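You operate a simulated robot arm through the tools that you are given. There is no shell and no other tool.

You are at the controls of a simulated robot arm. One attempt, no reset.

Task
Wet the pad, wipe both pipes in the peg tray clean and lay them in the silver tray.
Fine: on the bench by the door; wet the orange pad on the sponge tray and put it back. What is to be rubbed or washed off counts as gone when no trace of it is left.

It is judged by the outcome, as a careful person would: the job done as asked, and still so three seconds after it is handed in. It fails if anything else is knocked over, pushed out of place, dropped, spilled or broken.

Robot
A 7-joint arm with a two-finger parallel gripper, fixed in place. Base frame: the origin is at the foot of the arm, x ahead of it, y to its left, z up; the work surface is at about z = 0.9. Lengths are in m, angles in rad, forces in N, time in s.
With the tool pointing down near the work surface it reaches from about 0.38 to 0.9 m from the base axis. Its first joint turns from -2.496 to 2.496 rad. Payload 3 kg.
The tool frame sits at the grasp point between the pads (the TCP): z along the fingers, y along the line on which they close. The tips reach 0.03 m beyond it. Largest opening 0.094 m; finger width 0.028, thickness 0.01; the body of the gripper, 0.05 by 0.096 m, starts 0.055 m behind the TCP.
Orientation is that of the tool frame in the base frame, as a unit quaternion [w, x, y, z]. With the fingers straight down and closing along the base's y, the tool's x points along the base's -x, its y along +y and its z along -z.

Tools
- The arm moves only by the tool send_rows. Its argument "moves" is a list of rows, each a list of 3 entries, a list of its own where there are three numbers: the shift along the tool's x, y, z in m, then the turn, a rotation vector about the tool's x, y, z in rad, then the opening, from 0 (shut) to 1 (fully open). In form: [[[x, y, z], [wx, wy, wz], fingers], ...]. A call has 1 to 20 rows; each row shifts and turns the commanded pose from where the row before left it, along the tool's axes as they then stand. Rows are played at 5 a second. More than 0.05 m and 0.15 rad between two rows, or a gripper value outside its range, and nothing of the call is played. Where a pose cannot be reached the arm comes as near as it can. A force on the tool above 40 N (or 10 N above the force at the start of the call, whichever is more), or a blocked arm, ends the call early, and 0.2 s more pass. The fingers move at their own pace (about 0.072 m/s each) and stop on an object; they squeeze with about 41 N. The grip force told is the motor's: it shows also when the fingers shut on nothing. Time passes only in rows, and 0.2 s behind the last, so rows that do not move let the fingers close. It gives the time, the measured TCP pose, the force on the tool (base axes), the opening and the grip force at its end, in the units of the frame above (readings bear some noise), with the torque about the TCP (base axes, N m) and any sound that the robot's microphone picked up.
- Cameras (640 x 400 px; columns grow to the right, rows downward): "scene" is fixed at [0.05, -0.6481, 1.7085]; the picture's right is [0.88, -0.48, 0.00], its down [-0.29, -0.53, -0.79] and it looks along [0.38, 0.70, -0.61] (base axes); focal length 327 px, centre (320, 200). "wrist" rides on the gripper at [0.076, 0.014, -0.102] in the tool frame; the picture's right is [-0.18, 0.98, 0.00], its down [-0.75, -0.14, -0.64] and it looks along [-0.63, -0.12, 0.77] (tool axes); focal length 243 px, centre (320, 200). There is no depth. A picture from a camera that has moved, and an enlarged one, comes with that camera's place and axes in the base frame and with its lens.
- snapshot(camera): a new picture of that camera. It takes no simulated time.
- zoom(camera, box): a new picture of the part [left, top, right, bottom] of that camera's present view, enlarged. It takes no simulated time.
- close_job(): hands the job in; it is judged then, once.

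Nothing tells you positions but the pictures and the camera data. Unless the task says otherwise, let go and move clear before handing in.

The tools are called as a command line: name --argument value ..., lists and objects as JSON in quotes. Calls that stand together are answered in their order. send_rows: Moves the arm, as the interface text tells. Its arguments: {"type":"object","properties":{"moves":{"type":"array","items":{"type":"array"}}},"required":["moves"]} The other tools are called the same way: snapshot (camera) takes a picture; zoom (camera, box) takes an enlarged picture of a part of a camera's view; close_job () hands the job in.

At the start:

```text
time_s: 0.0
eef_pos: [0.3751, 0.344, 1.2025]
tool_rot: [0.0, 0.0, 1.0, 0.0]
force: [-0.1, 0.0, 0.0]
moment: [0.0, -0.01, -0.01]
finger_gap: 0.094
grasp_force: 0.1
```

scene: 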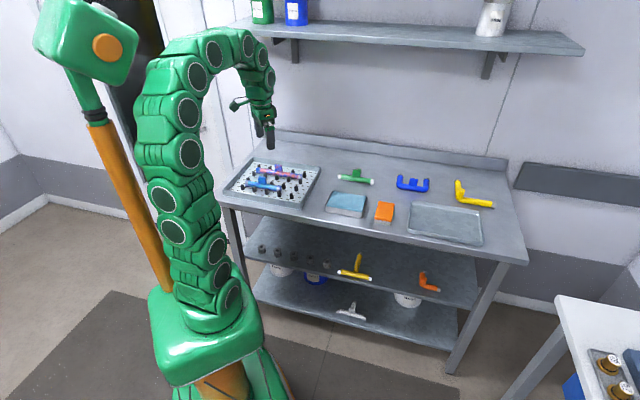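
wrist: 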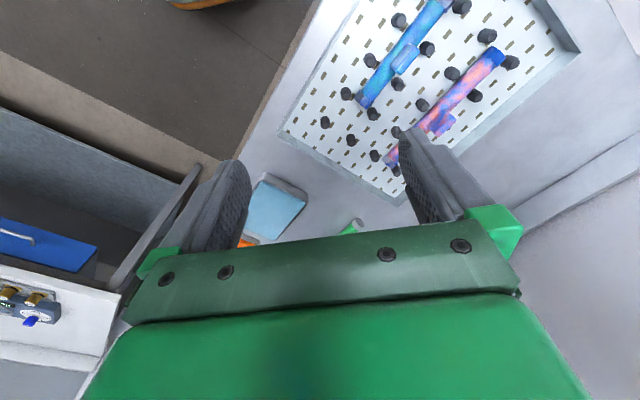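

I see a bench with a peg tray holding two pipes, a blue water tray, an orange pad, a silver tray and other pipe pieces. I'll look closer before I move anything.

zoom --camera "scene" --box '[210, 130, 370, 230]'

zoom --camera "scene" --box '[310, 150, 510, 275]'

zoom --camera "wrist" --box '[240, 0, 640, 250]'

zoom --camera "scene" --box '[480, 200, 640, 400]'

```text
4.00 times, centred on (290, 180) of scene
camera zoom: at [0.05, -0.6481, 1.7085], right [0.88, -0.48, 0.0], down [-0.29, -0.53, -0.79], along [0.38, 0.7, -0.61], focal length 1308 px, centre (440, 280)
```

zoom: 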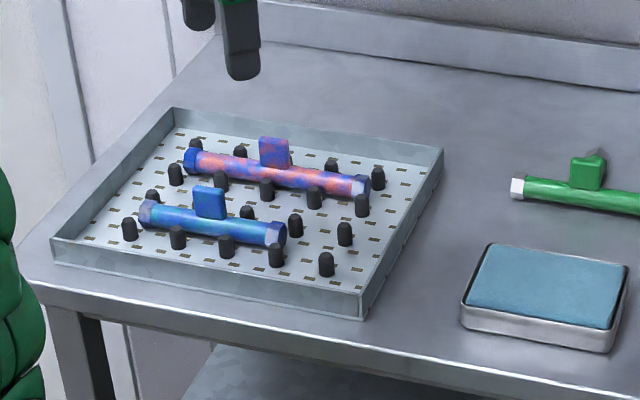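

```text
3.20 times, centred on (410, 212) of scene
camera zoom: at [0.05, -0.6481, 1.7085], right [0.88, -0.48, 0.0], down [-0.29, -0.53, -0.79], along [0.38, 0.7, -0.61], focal length 1046 px, centre (32, 160)
```

zoom: 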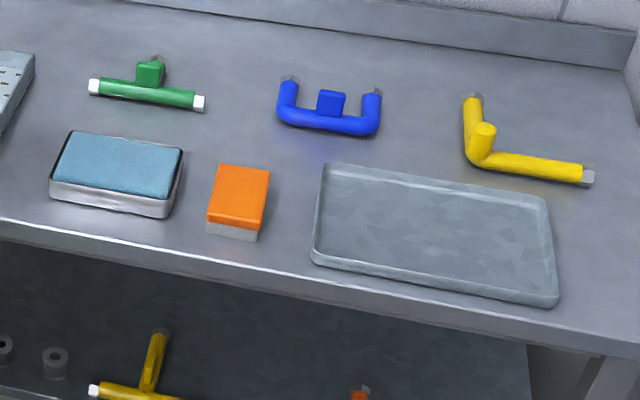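

```text
1.60 times, centred on (440, 125) of wrist
camera zoom: at [0.2989, 0.3587, 1.3042], right [0.18, 0.98, 0.0], down [0.75, -0.14, 0.64], along [0.63, -0.12, -0.77], focal length 388 px, centre (128, 320)
```

zoom: 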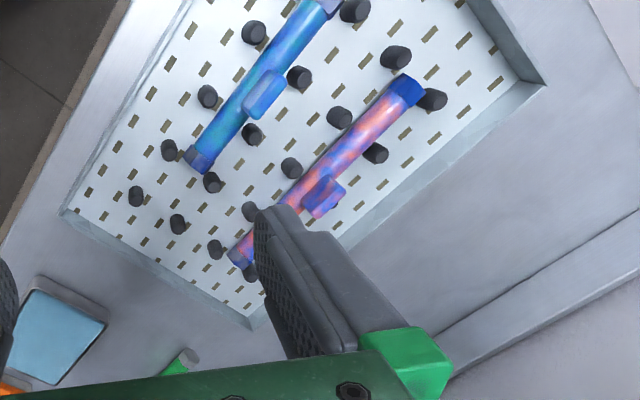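

```text
2.00 times, centred on (560, 300) of scene
camera zoom: at [0.05, -0.6481, 1.7085], right [0.88, -0.48, 0.0], down [-0.29, -0.53, -0.79], along [0.38, 0.7, -0.61], focal length 654 px, centre (-160, 0)
```

zoom: 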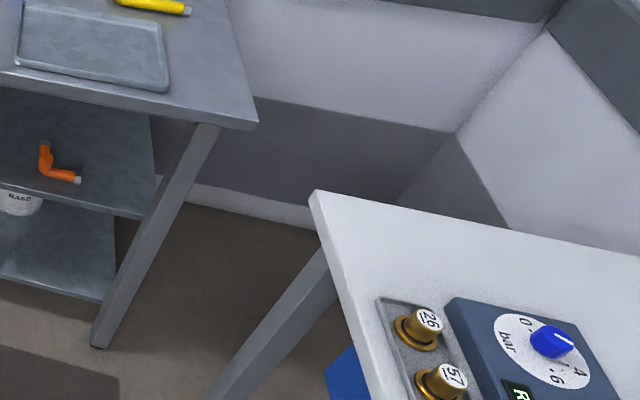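

The bench runs diagonally in front of the arm. I put the pad at about (0.71, 0.06), the sponge tray at (0.62, 0.18) and the pipes near (0.37, 0.43) and (0.46, 0.49). I'll turn the gripper 45° to match the bench and move over the pad for a closer look.

send_rows --moves '[[[0, 0, 0], [0, 0, -0.1309], 1], [[0, 0, 0], [0, 0, -0.1309], 1], [[0, 0, 0], [0, 0, -0.1309], 1], [[0, 0, 0], [0, 0, -0.1309], 1], [[0, 0, 0], [0, 0, -0.1309], 1], [[0, 0, 0], [0, 0, -0.1309], 1], [[0.0084, -0.0402, 0.01], [0, 0, 0], 1], [[0.0084, -0.0402, 0.01], [0, 0, 0], 1], [[0.0084, -0.0402, 0.01], [0, 0, 0], 1], [[0.0084, -0.0402, 0.01], [0, 0, 0], 1], [[0.0084, -0.0402, 0.01], [0, 0, 0], 1], [[0.0084, -0.0402, 0.01], [0, 0, 0], 1], [[0.0084, -0.0402, 0.01], [0, 0, 0], 1], [[0.0084, -0.0402, 0.01], [0, 0, 0], 1], [[0.0084, -0.0402, 0.01], [0, 0, 0], 1], [[0.0084, -0.0402, 0.01], [0, 0, 0], 1]]'

snapshot --camera "wrist"

snapshot --camera "scene"

```text
time_s: 3.4
eef_pos: [0.603, 0.0026, 1.0998]
tool_rot: [0.001, -0.383, 0.924, -0.001]
force: [0.5, 0.2, -0.2]
moment: [0.0, 0.0, 0.0]
finger_gap: 0.0939
grasp_force: 0.1
```

```text
taken
camera wrist: at [0.5391, -0.0426, 1.2028], right [-0.56, 0.83, 0.0], down [0.63, 0.43, 0.64], along [0.53, 0.36, -0.77], focal length 243 px, centre (320, 200)
```

wrist: 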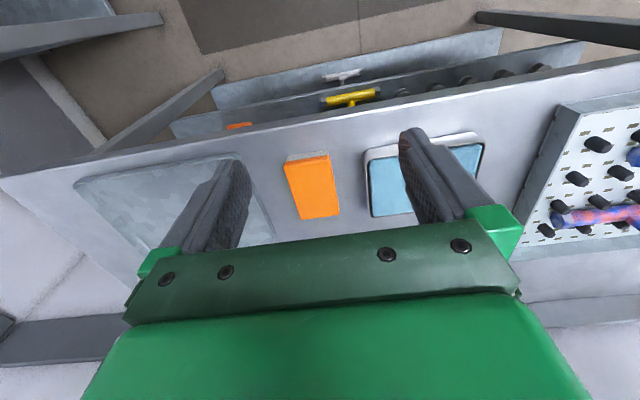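

```text
taken
```

scene: 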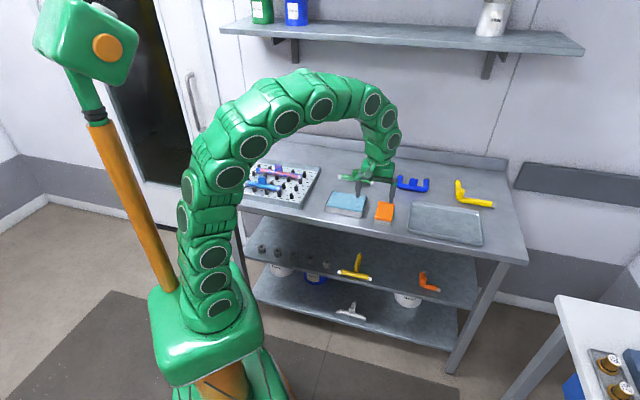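

I can see the pad, the sponge and part of the silver tray under the gripper. I'll zoom in on them to measure.

zoom --camera "wrist" --box '[240, 120, 400, 220]'

zoom --camera "wrist" --box '[340, 110, 500, 210]'

zoom --camera "wrist" --box '[60, 130, 300, 280]'

```text
4.00 times, centred on (320, 170) of wrist
camera zoom: at [0.5391, -0.0426, 1.2028], right [-0.56, 0.83, 0.0], down [0.63, 0.43, 0.64], along [0.53, 0.36, -0.77], focal length 970 px, centre (320, 320)
```

zoom: 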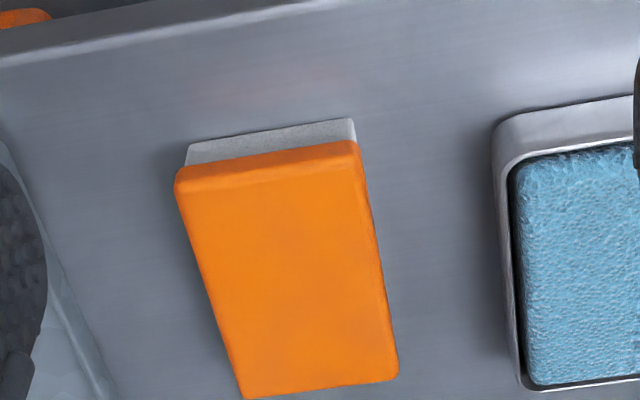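

```text
4.00 times, centred on (420, 160) of wrist
camera zoom: at [0.5391, -0.0426, 1.2028], right [-0.56, 0.83, 0.0], down [0.63, 0.43, 0.64], along [0.53, 0.36, -0.77], focal length 970 px, centre (-80, 360)
```

zoom: 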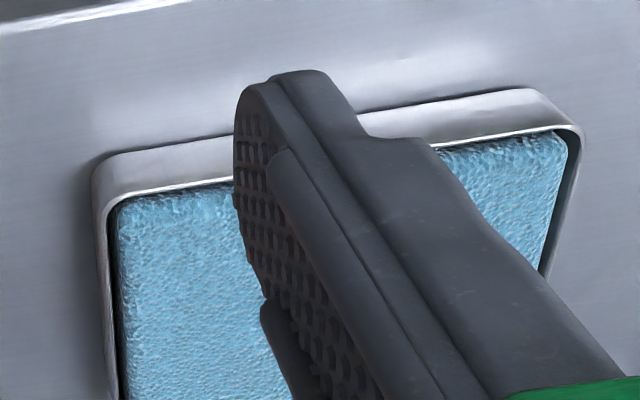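

```text
2.67 times, centred on (180, 205) of wrist
camera zoom: at [0.5391, -0.0426, 1.2028], right [-0.56, 0.83, 0.0], down [0.63, 0.43, 0.64], along [0.53, 0.36, -0.77], focal length 647 px, centre (693, 187)
```

zoom: 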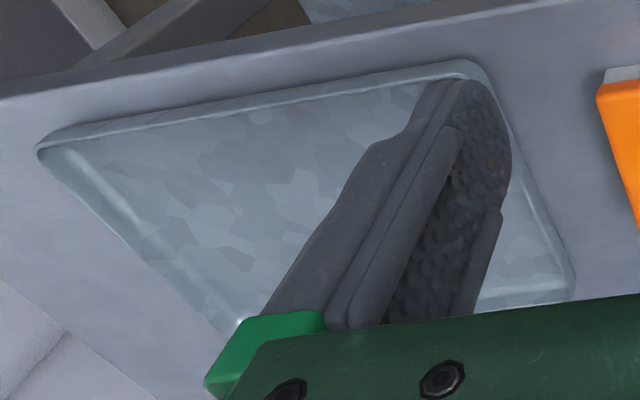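

The pad is an orange block on a pale felt base. It measures about 0.06 x 0.10 x 0.025, is centred near (0.72, 0.07) and lines up with the bench. Next I'll look closely at the dirty pipes.

send_rows --moves '[[[-0.00735, 0.04596, 0], [0, 0, 0], 1], [[-0.00735, 0.04596, 0], [0, 0, 0], 1], [[-0.00735, 0.04596, 0], [0, 0, 0], 1], [[-0.00735, 0.04596, 0], [0, 0, 0], 1], [[-0.00735, 0.04596, 0], [0, 0, 0], 1], [[-0.00735, 0.04596, 0], [0, 0, 0], 1], [[-0.00735, 0.04596, 0], [0, 0, 0], 1], [[-0.00735, 0.04596, 0], [0, 0, 0], 1], [[-0.00735, 0.04596, 0], [0, 0, 0], 1], [[-0.00735, 0.04596, 0], [0, 0, 0], 1]]'

snapshot --camera "wrist"

zoom --camera "wrist" --box '[160, 60, 480, 260]'

```text
time_s: 5.6
eef_pos: [0.3259, 0.3792, 1.1005]
tool_rot: [0.001, -0.382, 0.924, 0.0]
force: [0.5, -0.2, -0.7]
moment: [0.03, 0.0, 0.03]
finger_gap: 0.094
grasp_force: 0.1
```

```text
taken
camera wrist: at [0.2613, 0.3351, 1.2024], right [-0.56, 0.83, 0.0], down [0.63, 0.43, 0.64], along [0.53, 0.36, -0.77], focal length 243 px, centre (320, 200)
```

wrist: 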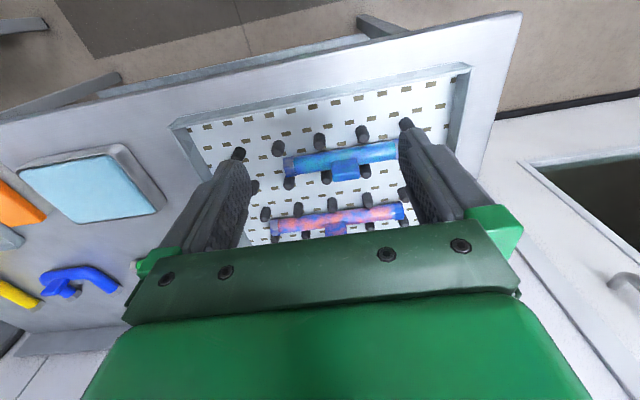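

```text
2.00 times, centred on (320, 160) of wrist
camera zoom: at [0.2613, 0.3351, 1.2024], right [-0.56, 0.83, 0.0], down [0.63, 0.43, 0.64], along [0.53, 0.36, -0.77], focal length 485 px, centre (320, 280)
```

zoom: 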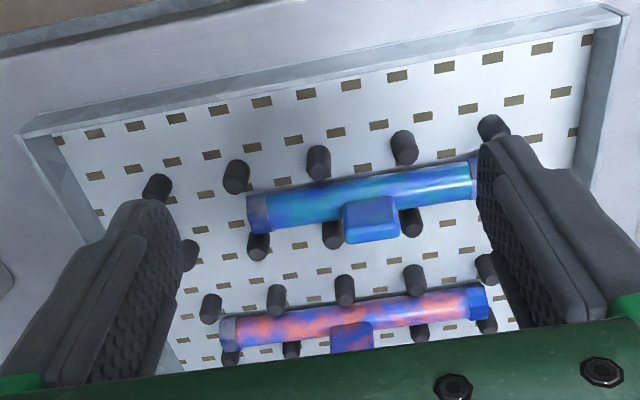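

zoom --camera "wrist" --box '[260, 120, 420, 220]'

zoom --camera "wrist" --box '[240, 170, 416, 280]'

zoom --camera "scene" --box '[230, 150, 326, 210]'

```text
4.00 times, centred on (340, 170) of wrist
camera zoom: at [0.2613, 0.3351, 1.2024], right [-0.56, 0.83, 0.0], down [0.63, 0.43, 0.64], along [0.53, 0.36, -0.77], focal length 970 px, centre (240, 320)
```

zoom: 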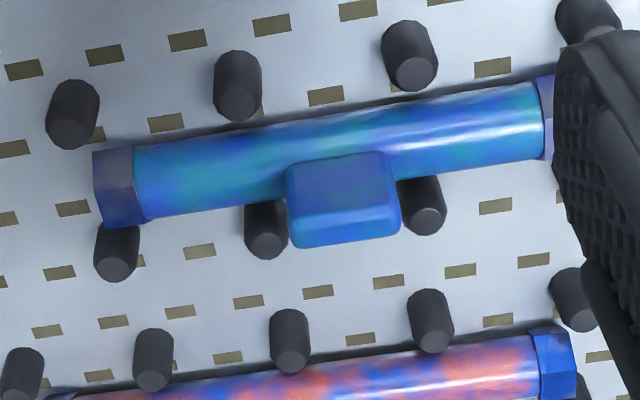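

```text
3.64 times, centred on (328, 225) of wrist
camera zoom: at [0.2613, 0.3351, 1.2024], right [-0.56, 0.83, 0.0], down [0.63, 0.43, 0.64], along [0.53, 0.36, -0.77], focal length 882 px, centre (291, 109)
```

zoom: 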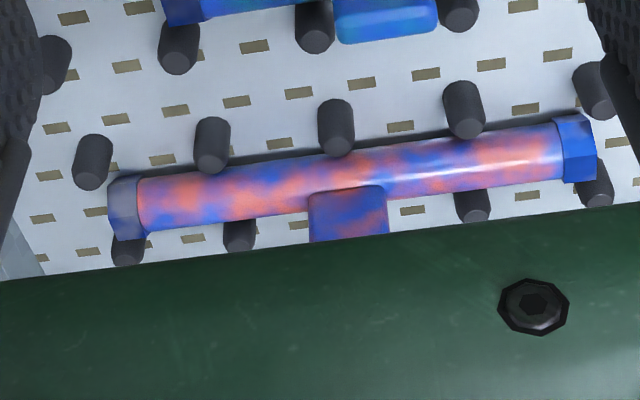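

```text
6.67 times, centred on (278, 180) of scene
camera zoom: at [0.05, -0.6481, 1.7085], right [0.88, -0.48, 0.0], down [-0.29, -0.53, -0.79], along [0.38, 0.7, -0.61], focal length 2180 px, centre (600, 333)
```

zoom: 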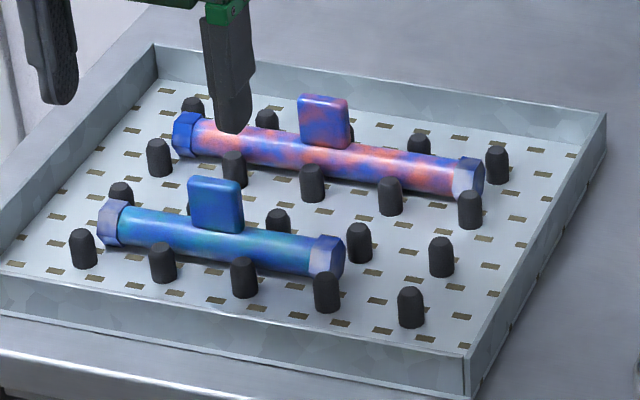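

Both pipes are smeared blue all over: tube, hexagonal ends and the upright block. Blue pegs about as tall as the pipes hold them in place. I'll collect the pad first, so I'm moving above it now.

send_rows --moves '[[[-0.00512, -0.04138, 0.00733], [0, 0, 0], 1], [[-0.00512, -0.04138, 0.00733], [0, 0, 0], 1], [[-0.00512, -0.04138, 0.00733], [0, 0, 0], 1], [[-0.00512, -0.04138, 0.00733], [0, 0, 0], 1], [[-0.00512, -0.04138, 0.00733], [0, 0, 0], 1], [[-0.00512, -0.04138, 0.00733], [0, 0, 0], 1], [[-0.00512, -0.04138, 0.00733], [0, 0, 0], 1], [[-0.00512, -0.04138, 0.00733], [0, 0, 0], 1], [[-0.00512, -0.04138, 0.00733], [0, 0, 0], 1], [[-0.00512, -0.04138, 0.00733], [0, 0, 0], 1], [[-0.00512, -0.04138, 0.00733], [0, 0, 0], 1], [[-0.00512, -0.04138, 0.00733], [0, 0, 0], 1]]'

snapshot --camera "wrist"

zoom --camera "scene" --box '[310, 130, 470, 230]'

```text
time_s: 8.2
eef_pos: [0.7225, 0.0681, 1.013]
tool_rot: [0.0, -0.382, 0.924, 0.0]
force: [0.7, -0.2, 0.9]
moment: [0.02, -0.01, -0.02]
finger_gap: 0.094
grasp_force: 0.2
```

```text
taken
camera wrist: at [0.6576, 0.024, 1.116], right [-0.56, 0.83, 0.0], down [0.63, 0.43, 0.64], along [0.53, 0.36, -0.77], focal length 243 px, centre (320, 200)
```

wrist: 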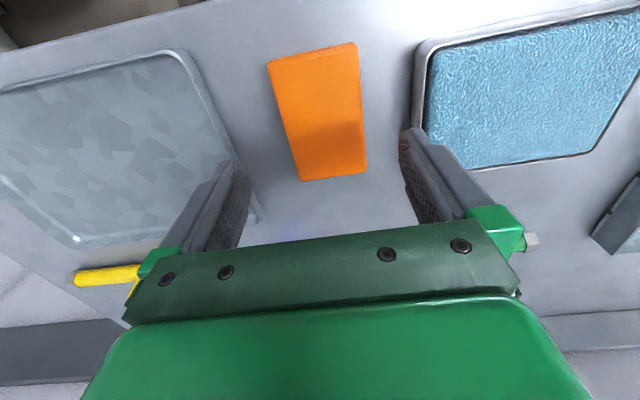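

```text
4.00 times, centred on (390, 180) of scene
camera zoom: at [0.05, -0.6481, 1.7085], right [0.88, -0.48, 0.0], down [-0.29, -0.53, -0.79], along [0.38, 0.7, -0.61], focal length 1308 px, centre (40, 280)
```

zoom: 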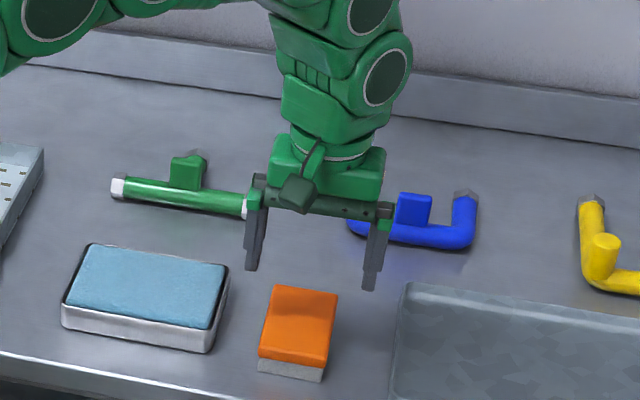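

The pad centre works out at (0.7216, 0.0713), nearly under the tool. I'll lower to grip height and close on its width.

send_rows --moves '[[[-0.0016, 0.0029, 0.03], [0, 0, 0], 1], [[0, 0, 0.025], [0, 0, 0], 1], [[0, 0, 0.013], [0, 0, 0], 1], [[0, 0, 0.008], [0, 0, 0], 1], [[0, 0, 0], [0, 0, 0], 1]]'

snapshot --camera "wrist"

zoom --camera "scene" --box '[340, 160, 460, 235]'

```text
time_s: 9.4
eef_pos: [0.7204, 0.0741, 0.9373]
tool_rot: [0.0, -0.383, 0.924, 0.0]
force: [0.2, 1.3, -0.4]
moment: [0.0, 0.01, 0.01]
finger_gap: 0.094
grasp_force: 0.0
```

```text
taken
camera wrist: at [0.656, 0.0295, 1.0398], right [-0.56, 0.83, 0.0], down [0.63, 0.43, 0.64], along [0.53, 0.36, -0.77], focal length 243 px, centre (320, 200)
```

wrist: 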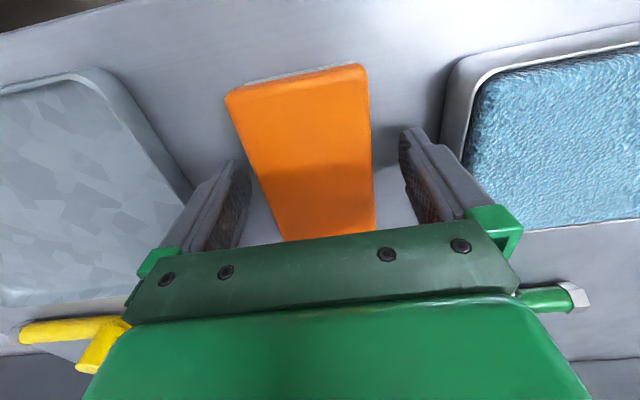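

```text
5.33 times, centred on (400, 198) of scene
camera zoom: at [0.05, -0.6481, 1.7085], right [0.88, -0.48, 0.0], down [-0.29, -0.53, -0.79], along [0.38, 0.7, -0.61], focal length 1744 px, centre (-107, 213)
```

zoom: 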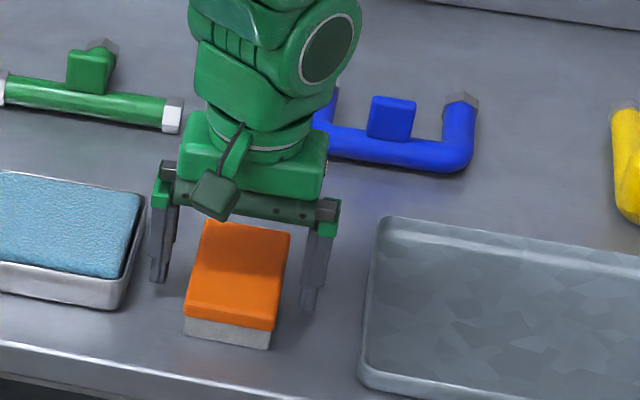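

The fingers straddle the pad with clearance on both sides, so I'll close on it.

send_rows --moves '[[[0, 0, 0], [0, 0, 0], 0.3], [[0, 0, 0], [0, 0, 0], 0.3], [[0, 0, 0], [0, 0, 0], 0.3], [[0, 0, 0], [0, 0, 0], 0.3], [[0, 0, 0], [0, 0, 0], 0.3]]'

snapshot --camera "wrist"

```text
time_s: 10.6
eef_pos: [0.7218, 0.0737, 0.9368]
tool_rot: [-0.001, -0.383, 0.924, 0.001]
force: [1.1, 0.0, 0.1]
moment: [0.04, -0.03, 0.01]
finger_gap: 0.061
grasp_force: 41.6
```

```text
taken
camera wrist: at [0.656, 0.0296, 1.04], right [-0.56, 0.83, 0.0], down [0.63, 0.43, 0.64], along [0.53, 0.36, -0.77], focal length 243 px, centre (320, 200)
```

wrist: 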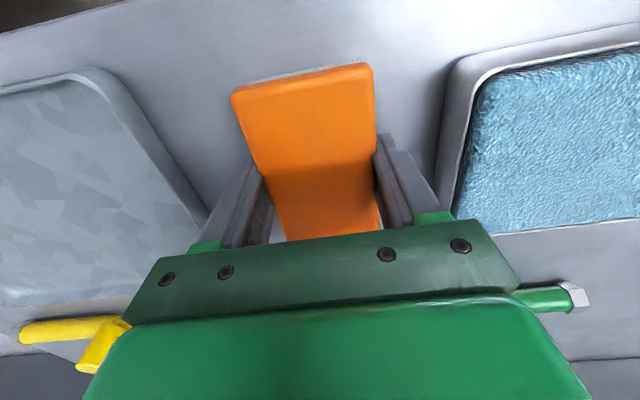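

The pad is held at 0.061 wide. I'll lift it, carry it over the sponge and turn it 90° so its long side lies along the sponge's long side.

send_rows --moves '[[[0, 0, -0.03], [0, 0, 0], 0.3], [[0, 0, -0.045], [0, 0, 0], 0.3], [[-0.0029, 0.0376, -0.02], [0, 0, 0], 0.3], [[-0.0029, 0.0376, 0], [0, 0, 0], 0.3], [[-0.0029, 0.0376, 0], [0, 0, 0], 0.3], [[-0.0029, 0.0376, 0], [0, 0, 0], 0.3], [[0, 0, 0], [0, 0, 0.1309], 0.3], [[0, 0, 0], [0, 0, 0.1309], 0.3], [[0, 0, 0], [0, 0, 0.1309], 0.3], [[0, 0, 0], [0, 0, 0.1309], 0.3], [[0, 0, 0], [0, 0, 0.1309], 0.3], [[0, 0, 0], [0, 0, 0.1309], 0.3], [[0, 0, 0], [0, 0, 0.1309], 0.3], [[0, 0, 0], [0, 0, 0.1309], 0.3], [[0, 0, 0], [0, 0, 0.1309], 0.3], [[0, 0, 0], [0, 0, 0.1309], 0.3], [[0, 0, 0], [0, 0, 0.1309], 0.3], [[0, 0, 0], [0, 0, 0.1309], 0.3]]'

snapshot --camera "wrist"

zoom --camera "scene" --box '[280, 130, 440, 230]'

```text
time_s: 14.4
eef_pos: [0.6219, 0.1878, 1.0325]
tool_rot: [0.0, 0.383, 0.924, 0.0]
force: [0.3, -0.5, -1.1]
moment: [0.02, 0.0, -0.06]
finger_gap: 0.061
grasp_force: 40.5
```

```text
taken
camera wrist: at [0.5782, 0.2515, 1.1356], right [0.83, 0.56, 0.0], down [0.43, -0.63, 0.64], along [0.36, -0.53, -0.77], focal length 243 px, centre (320, 200)
```

wrist: 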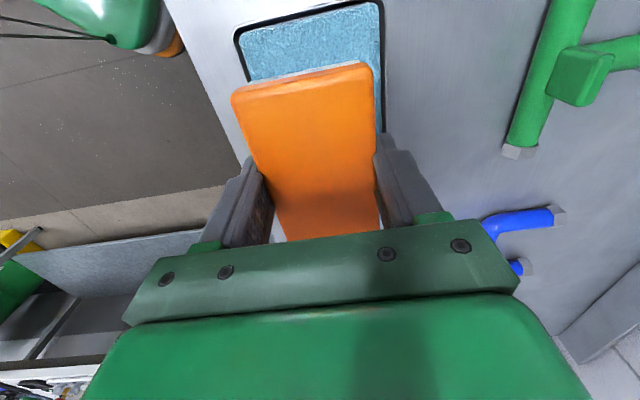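

```text
4.00 times, centred on (360, 180) of scene
camera zoom: at [0.05, -0.6481, 1.7085], right [0.88, -0.48, 0.0], down [-0.29, -0.53, -0.79], along [0.38, 0.7, -0.61], focal length 1308 px, centre (160, 280)
```

zoom: 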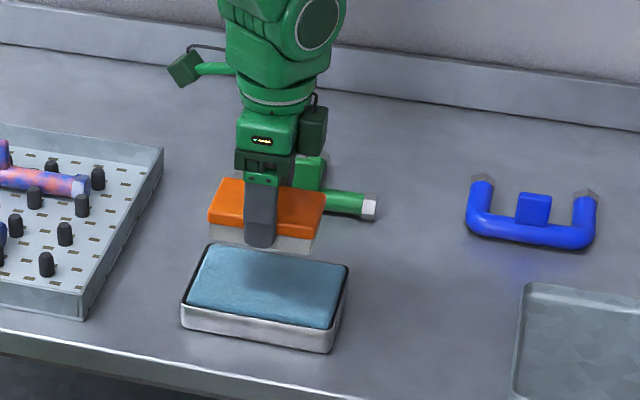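

The pad hangs above the sponge and is well centred. I'll lower it gently until it touches.

send_rows --moves '[[[0, 0, 0.03], [0, 0, 0], 0.3], [[0, 0, 0.015], [0, 0, 0], 0.3], [[0, 0, 0.006], [0, 0, 0], 0.3], [[0, 0, 0.004], [0, 0, 0], 0.3], [[0, 0, 0], [0, 0, 0], 0.3]]'

zoom --camera "scene" --box '[310, 160, 406, 220]'

```text
time_s: 15.6
eef_pos: [0.6217, 0.1875, 0.9799]
tool_rot: [0.0, 0.383, 0.924, 0.0]
force: [0.0, 0.3, -1.2]
moment: [0.04, 0.0, 0.0]
finger_gap: 0.061
grasp_force: 41.1
```

```text
6.67 times, centred on (358, 190) of scene
camera zoom: at [0.05, -0.6481, 1.7085], right [0.88, -0.48, 0.0], down [-0.29, -0.53, -0.79], along [0.38, 0.7, -0.61], focal length 2180 px, centre (67, 267)
```

zoom: 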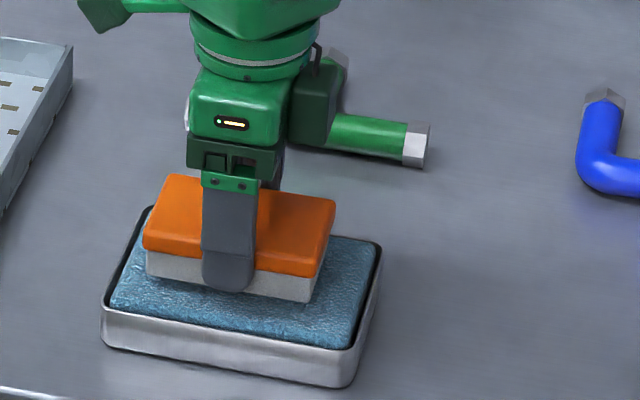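

send_rows --moves '[[[0, 0, 0.003], [0, 0, 0], 0.3], [[0, 0, 0.003], [0, 0, 0], 0.3], [[0, 0, 0.003], [0, 0, 0], 0.3], [[0, 0, 0], [0, 0, 0], 0.3]]'

zoom --camera "scene" --box '[310, 160, 406, 220]'

```text
time_s: 16.6
eef_pos: [0.6228, 0.1886, 0.9715]
tool_rot: [0.001, 0.382, 0.924, 0.001]
force: [-1.3, -0.8, 3.7]
moment: [-0.01, 0.1, 0.01]
finger_gap: 0.0607
grasp_force: 40.6
stopped in row 4: the force on the tool passed its limit at 41 N (the readings are from after the stop); the commanded pose is now the measured one
```

```text
6.67 times, centred on (358, 190) of scene
camera zoom: at [0.05, -0.6481, 1.7085], right [0.88, -0.48, 0.0], down [-0.29, -0.53, -0.79], along [0.38, 0.7, -0.61], focal length 2180 px, centre (67, 267)
```

zoom: 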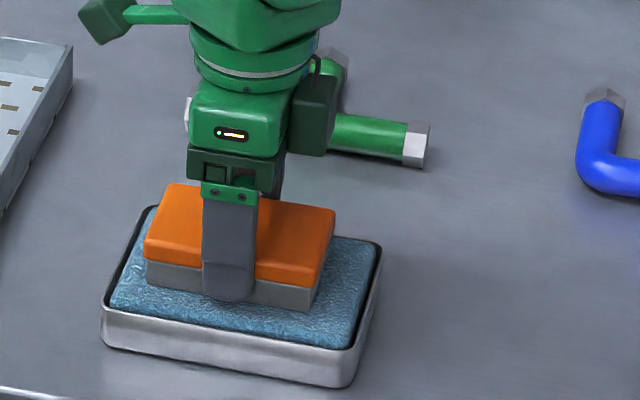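

The felt has turned darker, so it's taking up water. I'll hold it there a moment and check again.

send_rows --moves '[[[0, 0, 0.0005], [0, 0, 0], 0.3], [[0, 0, 0], [0, 0, 0], 0.3], [[0, 0, 0], [0, 0, 0], 0.3], [[0, 0, 0], [0, 0, 0], 0.3], [[0, 0, 0], [0, 0, 0], 0.3]]'

zoom --camera "scene" --box '[310, 160, 406, 220]'

```text
time_s: 17.8
eef_pos: [0.6239, 0.1878, 0.9715]
tool_rot: [0.001, 0.383, 0.924, 0.001]
force: [-2.4, 0.7, 19.9]
moment: [-0.06, 0.3, 0.02]
finger_gap: 0.0609
grasp_force: 41.0
```

```text
6.67 times, centred on (358, 190) of scene
camera zoom: at [0.05, -0.6481, 1.7085], right [0.88, -0.48, 0.0], down [-0.29, -0.53, -0.79], along [0.38, 0.7, -0.61], focal length 2180 px, centre (67, 267)
```

zoom: 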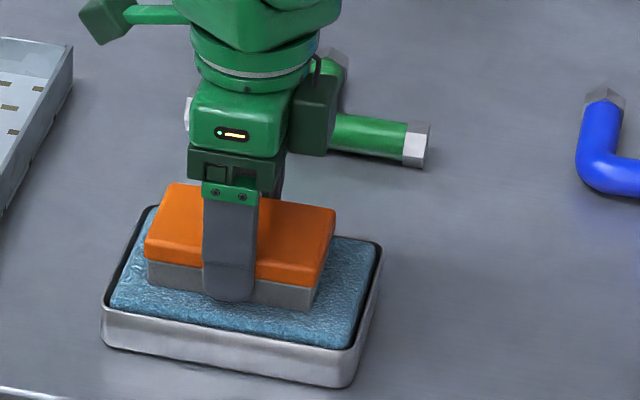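

The felt is dark and wet, and the pipes can only be wiped with this underside, so I'll keep the pad in hand. I'll lift it and carry it over the +u half of the nearer (teal) pipe.

send_rows --moves '[[[0, 0, -0.01], [0, 0, 0], 0.3], [[0, 0, -0.045], [0, 0, 0], 0.3], [[0.0364, 0.0014, 0], [0, 0, 0], 0.3], [[0.0364, 0.0014, 0], [0, 0, 0], 0.3], [[0.0364, 0.0014, 0], [0, 0, 0], 0.3], [[0.0364, 0.0014, 0], [0, 0, 0], 0.3], [[0.0364, 0.0014, 0], [0, 0, 0], 0.3], [[0.0364, 0.0014, 0], [0, 0, 0], 0.3], [[0.0364, 0.0014, 0], [0, 0, 0], 0.3], [[0.0364, 0.0014, 0], [0, 0, 0], 0.3]]'

snapshot --camera "wrist"

zoom --camera "scene" --box '[210, 130, 370, 230]'

```text
time_s: 20.0
eef_pos: [0.4222, 0.4028, 1.027]
tool_rot: [0.001, 0.383, 0.924, 0.0]
force: [0.5, -0.4, -0.6]
moment: [0.0, -0.02, -0.02]
finger_gap: 0.0608
grasp_force: 41.2
```

```text
taken
camera wrist: at [0.3775, 0.4661, 1.1282], right [0.83, 0.56, 0.0], down [0.43, -0.63, 0.64], along [0.36, -0.53, -0.77], focal length 243 px, centre (320, 200)
```

wrist: 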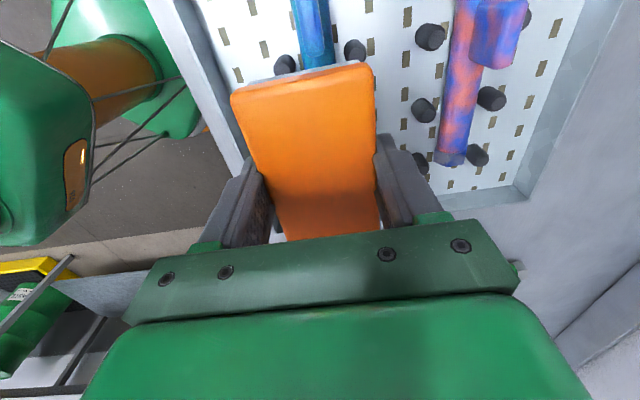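

```text
4.00 times, centred on (290, 180) of scene
camera zoom: at [0.05, -0.6481, 1.7085], right [0.88, -0.48, 0.0], down [-0.29, -0.53, -0.79], along [0.38, 0.7, -0.61], focal length 1308 px, centre (440, 280)
```

zoom: 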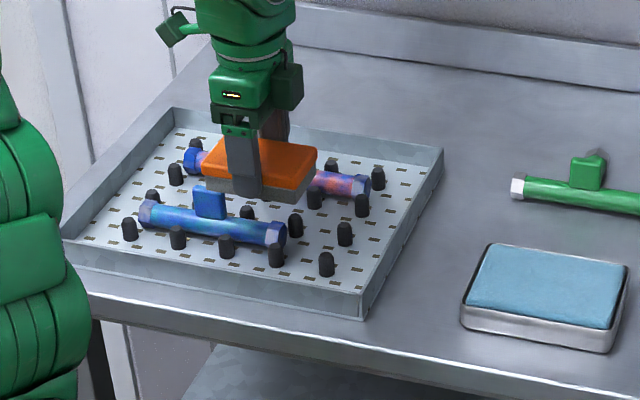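

The pad is above the +u half of the teal pipe and clear of its block. I'll come down slowly to find contact.

send_rows --moves '[[[0, 0, 0.035], [0, 0, 0], 0.3], [[0, 0, 0.01], [0, 0, 0], 0.3], [[0, 0, 0.002], [0, 0, 0], 0.3], [[0, 0, 0.002], [0, 0, 0], 0.3], [[0, 0, 0.001], [0, 0, 0], 0.3], [[0, 0, 0.001], [0, 0, 0], 0.3]]'

zoom --camera "scene" --box '[230, 150, 326, 210]'

```text
time_s: 20.6
eef_pos: [0.4248, 0.4005, 0.9844]
tool_rot: [0.002, 0.383, 0.924, 0.0]
force: [2.1, -3.9, 19.8]
moment: [0.25, 0.43, 0.06]
finger_gap: 0.0615
grasp_force: 41.0
stopped in row 3: the force on the tool passed its limit at 66 N (the readings are from after the stop); the commanded pose is now the measured one
```

```text
6.67 times, centred on (278, 180) of scene
camera zoom: at [0.05, -0.6481, 1.7085], right [0.88, -0.48, 0.0], down [-0.29, -0.53, -0.79], along [0.38, 0.7, -0.61], focal length 2180 px, centre (600, 333)
```

zoom: 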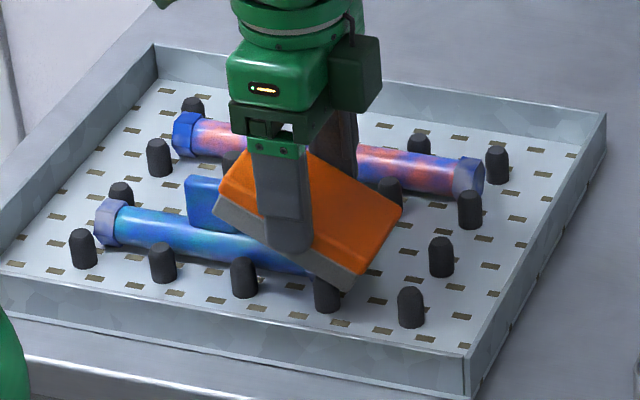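

The pad's end caught the pipe's block and the pad tilted in the grip. I'll lift off and press it flat on the sponge again, which also re-wets it.

send_rows --moves '[[[-0.004, 0, -0.01], [0, 0, 0], 0.3], [[-0.004, 0, -0.04], [0, 0, 0], 0.3], [[-0.0354, -0.0012, 0], [0, 0, 0], 0.3], [[-0.0354, -0.0012, 0], [0, 0, 0], 0.3], [[-0.0354, -0.0012, 0], [0, 0, 0], 0.3], [[-0.0354, -0.0012, 0], [0, 0, 0], 0.3], [[-0.0354, -0.0012, 0], [0, 0, 0], 0.3], [[-0.0354, -0.0012, 0], [0, 0, 0], 0.3], [[-0.0354, -0.0012, 0], [0, 0, 0], 0.3], [[-0.0354, -0.0012, 0], [0, 0, 0], 0.3]]'

snapshot --camera "wrist"

zoom --camera "scene" --box '[230, 150, 326, 210]'

zoom --camera "scene" --box '[300, 140, 428, 220]'

```text
time_s: 22.8
eef_pos: [0.6254, 0.1911, 1.0326]
tool_rot: [0.001, 0.383, 0.924, 0.001]
force: [0.1, 0.1, -0.3]
moment: [-0.03, -0.02, -0.01]
finger_gap: 0.0611
grasp_force: 40.8
```

```text
taken
camera wrist: at [0.581, 0.2536, 1.1357], right [0.83, 0.56, 0.0], down [0.43, -0.63, 0.64], along [0.37, -0.53, -0.77], focal length 243 px, centre (320, 200)
```

wrist: 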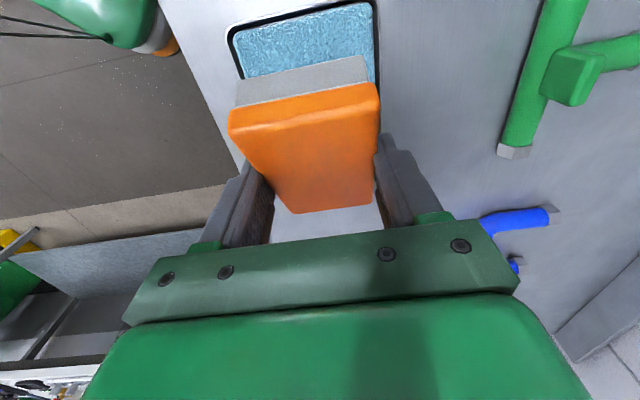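

```text
6.67 times, centred on (278, 180) of scene
camera zoom: at [0.05, -0.6481, 1.7085], right [0.88, -0.48, 0.0], down [-0.29, -0.53, -0.79], along [0.38, 0.7, -0.61], focal length 2180 px, centre (600, 333)
```

zoom: 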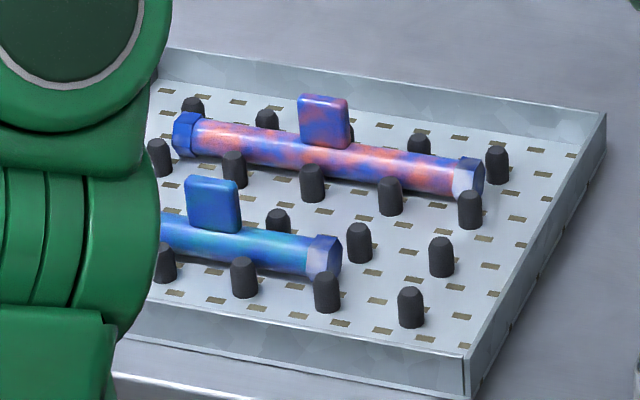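

```text
5.00 times, centred on (364, 180) of scene
camera zoom: at [0.05, -0.6481, 1.7085], right [0.88, -0.48, 0.0], down [-0.29, -0.53, -0.79], along [0.38, 0.7, -0.61], focal length 1635 px, centre (100, 300)
```

zoom: 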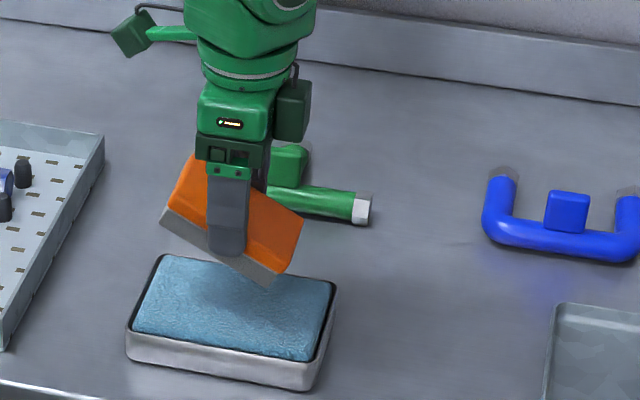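

The pad is tilted about 25° and the pipe is still in its pegs. I'll press the low end onto the sponge to swing the pad level.

send_rows --moves '[[[0, 0, 0.025], [0, 0, 0], 0.3], [[0, 0, 0.006], [0, 0, 0], 0.3], [[0, 0, 0.003], [0, 0, 0], 0.3], [[0, 0, 0.003], [0, 0, 0], 0.3], [[0, 0, 0.003], [0, 0, 0], 0.3], [[0, 0, 0.003], [0, 0, 0], 0.3], [[0, 0, 0.003], [0, 0, 0], 0.3], [[0, 0, 0.003], [0, 0, 0], 0.3], [[0, 0, 0.003], [0, 0, 0], 0.3], [[0, 0, 0.003], [0, 0, 0], 0.3]]'

zoom --camera "scene" --box '[310, 150, 406, 210]'

```text
time_s: 25.0
eef_pos: [0.6244, 0.1895, 0.9793]
tool_rot: [0.002, 0.383, 0.924, 0.002]
force: [-5.8, 8.0, 27.4]
moment: [-0.15, -0.78, 0.19]
finger_gap: 0.0614
grasp_force: 40.7
```

```text
6.67 times, centred on (358, 180) of scene
camera zoom: at [0.05, -0.6481, 1.7085], right [0.88, -0.48, 0.0], down [-0.29, -0.53, -0.79], along [0.38, 0.7, -0.61], focal length 2180 px, centre (67, 333)
```

zoom: 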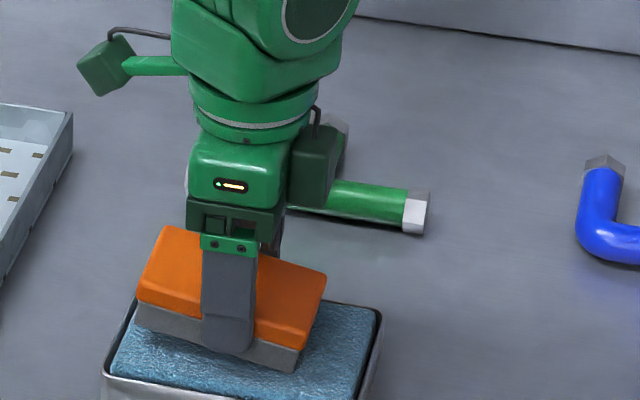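

It's levelling out steadily. I'll keep pressing gently until the pad is flat.

send_rows --moves '[[[0, 0, 0.002], [0, 0, 0], 0.3], [[0, 0, 0.0015], [0, 0, 0], 0.3], [[0, 0, 0.0015], [0, 0, 0], 0.3], [[0, 0, 0.001], [0, 0, 0], 0.3], [[0, 0, 0.001], [0, 0, 0], 0.3], [[0, 0, 0], [0, 0, 0], 0.3]]'

zoom --camera "scene" --box '[310, 160, 406, 220]'

```text
time_s: 26.4
eef_pos: [0.624, 0.1895, 0.9732]
tool_rot: [0.001, 0.382, 0.924, 0.001]
force: [-5.2, 3.6, 23.5]
moment: [-0.38, -0.7, -0.03]
finger_gap: 0.0612
grasp_force: 41.1
```

```text
6.67 times, centred on (358, 190) of scene
camera zoom: at [0.05, -0.6481, 1.7085], right [0.88, -0.48, 0.0], down [-0.29, -0.53, -0.79], along [0.38, 0.7, -0.61], focal length 2180 px, centre (67, 267)
```

zoom: 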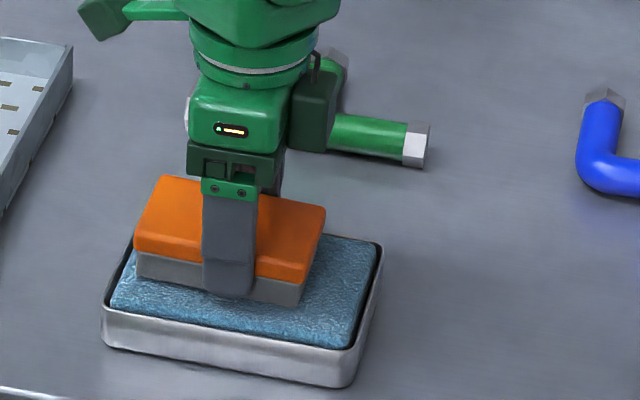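

The pad is level to within a degree or two but has slid in the fingers towards the -u end. While it rests on the sponge I'll let go, recentre and grip it again slightly higher.

send_rows --moves '[[[0, 0, 0.0008], [0, 0, 0], 0.3], [[0, 0, 0.0005], [0, 0, 0], 0.3], [[0, 0, -0.001], [0, 0, 0], 0.3], [[0, 0, 0], [0, 0, 0], 0.85], [[0, 0, 0], [0, 0, 0], 0.85], [[0.0, 0, -0.002], [0, 0, 0], 0.85], [[0, 0, 0], [0, 0, 0], 0.85]]'

snapshot --camera "wrist"

zoom --camera "scene" --box '[310, 160, 406, 220]'

```text
time_s: 28.0
eef_pos: [0.6236, 0.1894, 0.9741]
tool_rot: [0.002, 0.383, 0.924, 0.001]
force: [-0.7, -0.1, -0.2]
moment: [-0.01, 0.0, 0.01]
finger_gap: 0.0796
grasp_force: 0.1
```

```text
taken
camera wrist: at [0.5786, 0.2534, 1.0767], right [0.83, 0.56, 0.0], down [0.43, -0.63, 0.64], along [0.37, -0.53, -0.77], focal length 243 px, centre (320, 200)
```

wrist: 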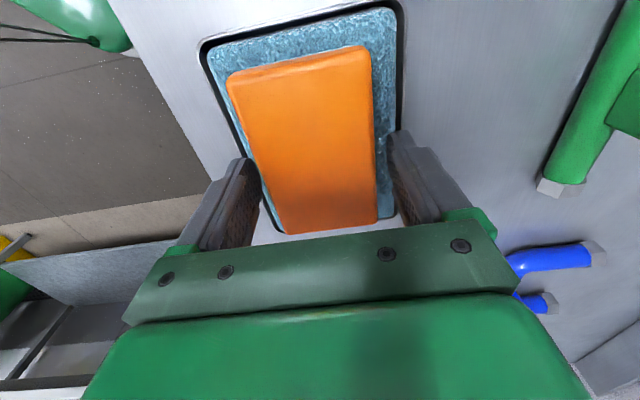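

```text
6.67 times, centred on (358, 190) of scene
camera zoom: at [0.05, -0.6481, 1.7085], right [0.88, -0.48, 0.0], down [-0.29, -0.53, -0.79], along [0.38, 0.7, -0.61], focal length 2180 px, centre (67, 267)
```

zoom: 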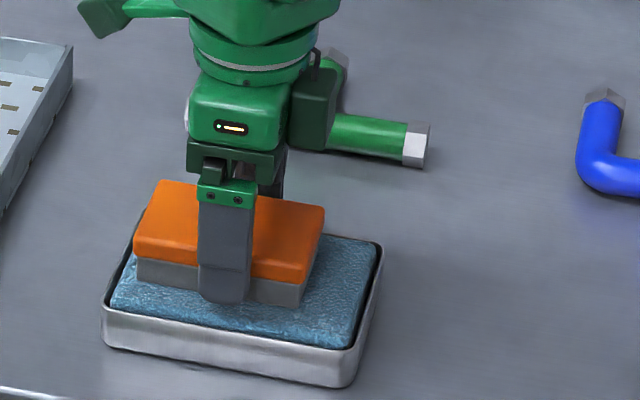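

send_rows --moves '[[[0.009, 0, 0], [0, 0, 0], 0.85], [[0, 0, 0], [0, 0, 0], 0.85], [[0, 0, 0], [0, 0, 0], 0.3], [[0, 0, 0], [0, 0, 0], 0.3], [[0, 0, 0], [0, 0, 0], 0.3], [[0, 0, 0], [0, 0, 0], 0.3]]'

snapshot --camera "wrist"

```text
time_s: 29.4
eef_pos: [0.6169, 0.1951, 0.9741]
tool_rot: [0.001, 0.383, 0.924, 0.001]
force: [-0.7, 1.1, 0.2]
moment: [0.01, -0.02, -0.01]
finger_gap: 0.0607
grasp_force: 40.7
```

```text
taken
camera wrist: at [0.5722, 0.2594, 1.0768], right [0.83, 0.56, 0.0], down [0.43, -0.63, 0.64], along [0.37, -0.53, -0.77], focal length 243 px, centre (320, 200)
```

wrist: 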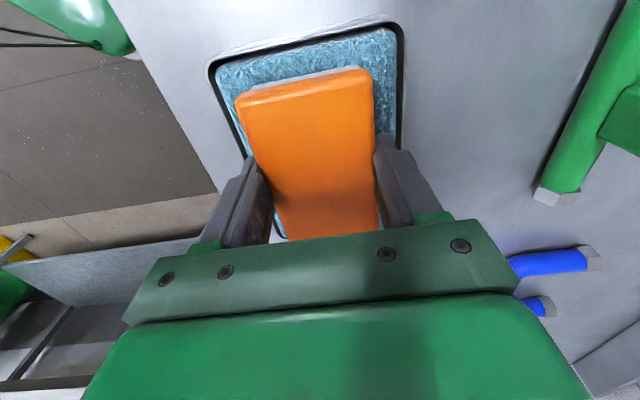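

The pad is now centred in the grip and level. I'll take it back to the teal pipe, placed further from the block this time.

send_rows --moves '[[[0, 0, -0.01], [0, 0, 0], 0.3], [[0, 0, -0.04], [0, 0, 0], 0.3], [[0.0344, 0.00135, 0], [0, 0, 0], 0.3], [[0.0344, 0.00135, 0], [0, 0, 0], 0.3], [[0.0344, 0.00135, 0], [0, 0, 0], 0.3], [[0.0344, 0.00135, 0], [0, 0, 0], 0.3], [[0.0344, 0.00135, 0], [0, 0, 0], 0.3], [[0.0344, 0.00135, 0], [0, 0, 0], 0.3], [[0.0344, 0.00135, 0], [0, 0, 0], 0.3], [[0.0344, 0.00135, 0], [0, 0, 0], 0.3], [[0, 0, 0.025], [0, 0, 0], 0.3]]'

snapshot --camera "wrist"

zoom --camera "scene" --box '[230, 150, 326, 210]'

```text
time_s: 31.8
eef_pos: [0.4305, 0.3986, 0.9974]
tool_rot: [0.003, 0.383, 0.924, 0.001]
force: [0.1, -0.6, -0.7]
moment: [0.01, 0.02, 0.01]
finger_gap: 0.061
grasp_force: 41.3
```

```text
taken
camera wrist: at [0.385, 0.462, 1.1006], right [0.83, 0.56, 0.0], down [0.43, -0.63, 0.64], along [0.37, -0.53, -0.77], focal length 243 px, centre (320, 200)
```

wrist: 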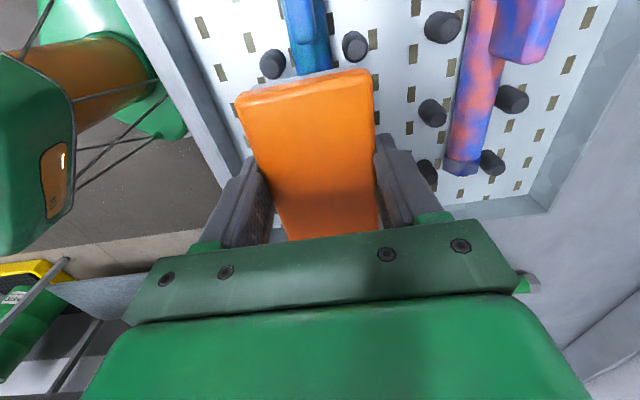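

```text
6.67 times, centred on (278, 180) of scene
camera zoom: at [0.05, -0.6481, 1.7085], right [0.88, -0.48, 0.0], down [-0.29, -0.53, -0.79], along [0.38, 0.7, -0.61], focal length 2180 px, centre (600, 333)
```

zoom: 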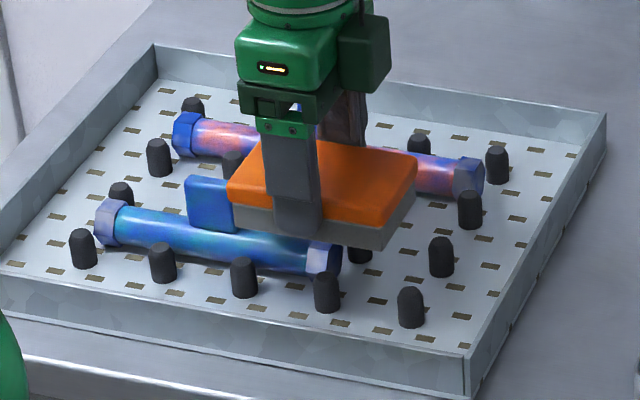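

zoom --camera "wrist" --box '[220, 0, 400, 112]'

```text
3.56 times, centred on (310, 56) of wrist
camera zoom: at [0.385, 0.462, 1.1006], right [0.83, 0.56, 0.0], down [0.43, -0.63, 0.64], along [0.37, -0.53, -0.77], focal length 863 px, centre (356, 712)
```

zoom: 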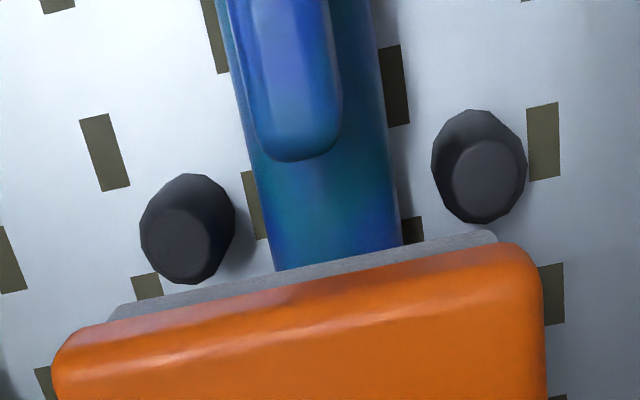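

The view from above is clear now: the block ends at about u=-0.036, and the pad edge is about 1 cm clear of it. I'll ease down onto the pipe.

send_rows --moves '[[[0, 0, 0.012], [0, 0, 0], 0.3], [[0, 0, 0.004], [0, 0, 0], 0.3], [[0, 0, 0.0015], [0, 0, 0], 0.3], [[0, 0, 0.0015], [0, 0, 0], 0.3], [[0, 0, 0], [0, 0, 0], 0.3]]'

```text
time_s: 33.0
eef_pos: [0.4313, 0.3986, 0.9801]
tool_rot: [0.002, 0.383, 0.924, 0.002]
force: [0.4, 0.4, -0.7]
moment: [-0.04, 0.0, 0.04]
finger_gap: 0.061
grasp_force: 40.4
```

send_rows --moves '[[[0, 0, 0.001], [0, 0, 0], 0.3], [[0, 0, 0.001], [0, 0, 0], 0.3], [[0, 0, 0.001], [0, 0, 0], 0.3]]'

zoom --camera "scene" --box '[230, 150, 326, 210]'

```text
time_s: 33.8
eef_pos: [0.4302, 0.3995, 0.9764]
tool_rot: [0.002, 0.382, 0.924, 0.001]
force: [0.0, -0.2, -1.3]
moment: [0.01, 0.03, 0.0]
finger_gap: 0.0611
grasp_force: 40.9
```

```text
6.67 times, centred on (278, 180) of scene
camera zoom: at [0.05, -0.6481, 1.7085], right [0.88, -0.48, 0.0], down [-0.29, -0.53, -0.79], along [0.38, 0.7, -0.61], focal length 2180 px, centre (600, 333)
```

zoom: 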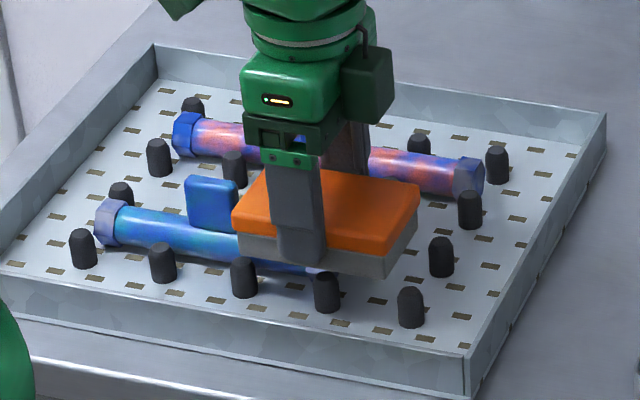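

send_rows --moves '[[[0, 0, 0.001], [0, 0, 0], 0.3], [[0, 0, 0.0008], [0, 0, 0], 0.3]]'

```text
time_s: 34.4
eef_pos: [0.4302, 0.3973, 0.9754]
tool_rot: [0.001, 0.382, 0.924, 0.001]
force: [-1.6, -0.3, -1.6]
moment: [0.02, 0.03, -0.02]
finger_gap: 0.0611
grasp_force: 41.0
```

send_rows --moves '[[[0, 0, 0.0008], [0, 0, 0], 0.3], [[0, 0, 0.0008], [0, 0, 0], 0.3]]'

```text
time_s: 35.0
eef_pos: [0.4299, 0.3981, 0.9728]
tool_rot: [0.001, 0.383, 0.924, 0.001]
force: [0.1, -0.5, -0.1]
moment: [-0.01, 0.0, -0.01]
finger_gap: 0.0611
grasp_force: 41.4
```

send_rows --moves '[[[0, 0, 0.0008], [0, 0, 0], 0.3], [[0, 0, 0.0008], [0, 0, 0], 0.3]]'

zoom --camera "scene" --box '[230, 150, 326, 210]'

```text
time_s: 35.6
eef_pos: [0.431, 0.399, 0.9725]
tool_rot: [0.002, 0.382, 0.924, 0.002]
force: [-4.4, -7.5, 29.6]
moment: [0.08, 0.63, 0.13]
finger_gap: 0.0611
grasp_force: 40.9
```

```text
6.67 times, centred on (278, 180) of scene
camera zoom: at [0.05, -0.6481, 1.7085], right [0.88, -0.48, 0.0], down [-0.29, -0.53, -0.79], along [0.38, 0.7, -0.61], focal length 2180 px, centre (600, 333)
```

zoom: 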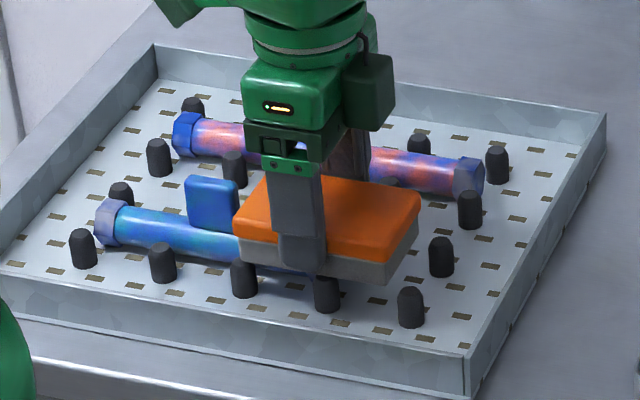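

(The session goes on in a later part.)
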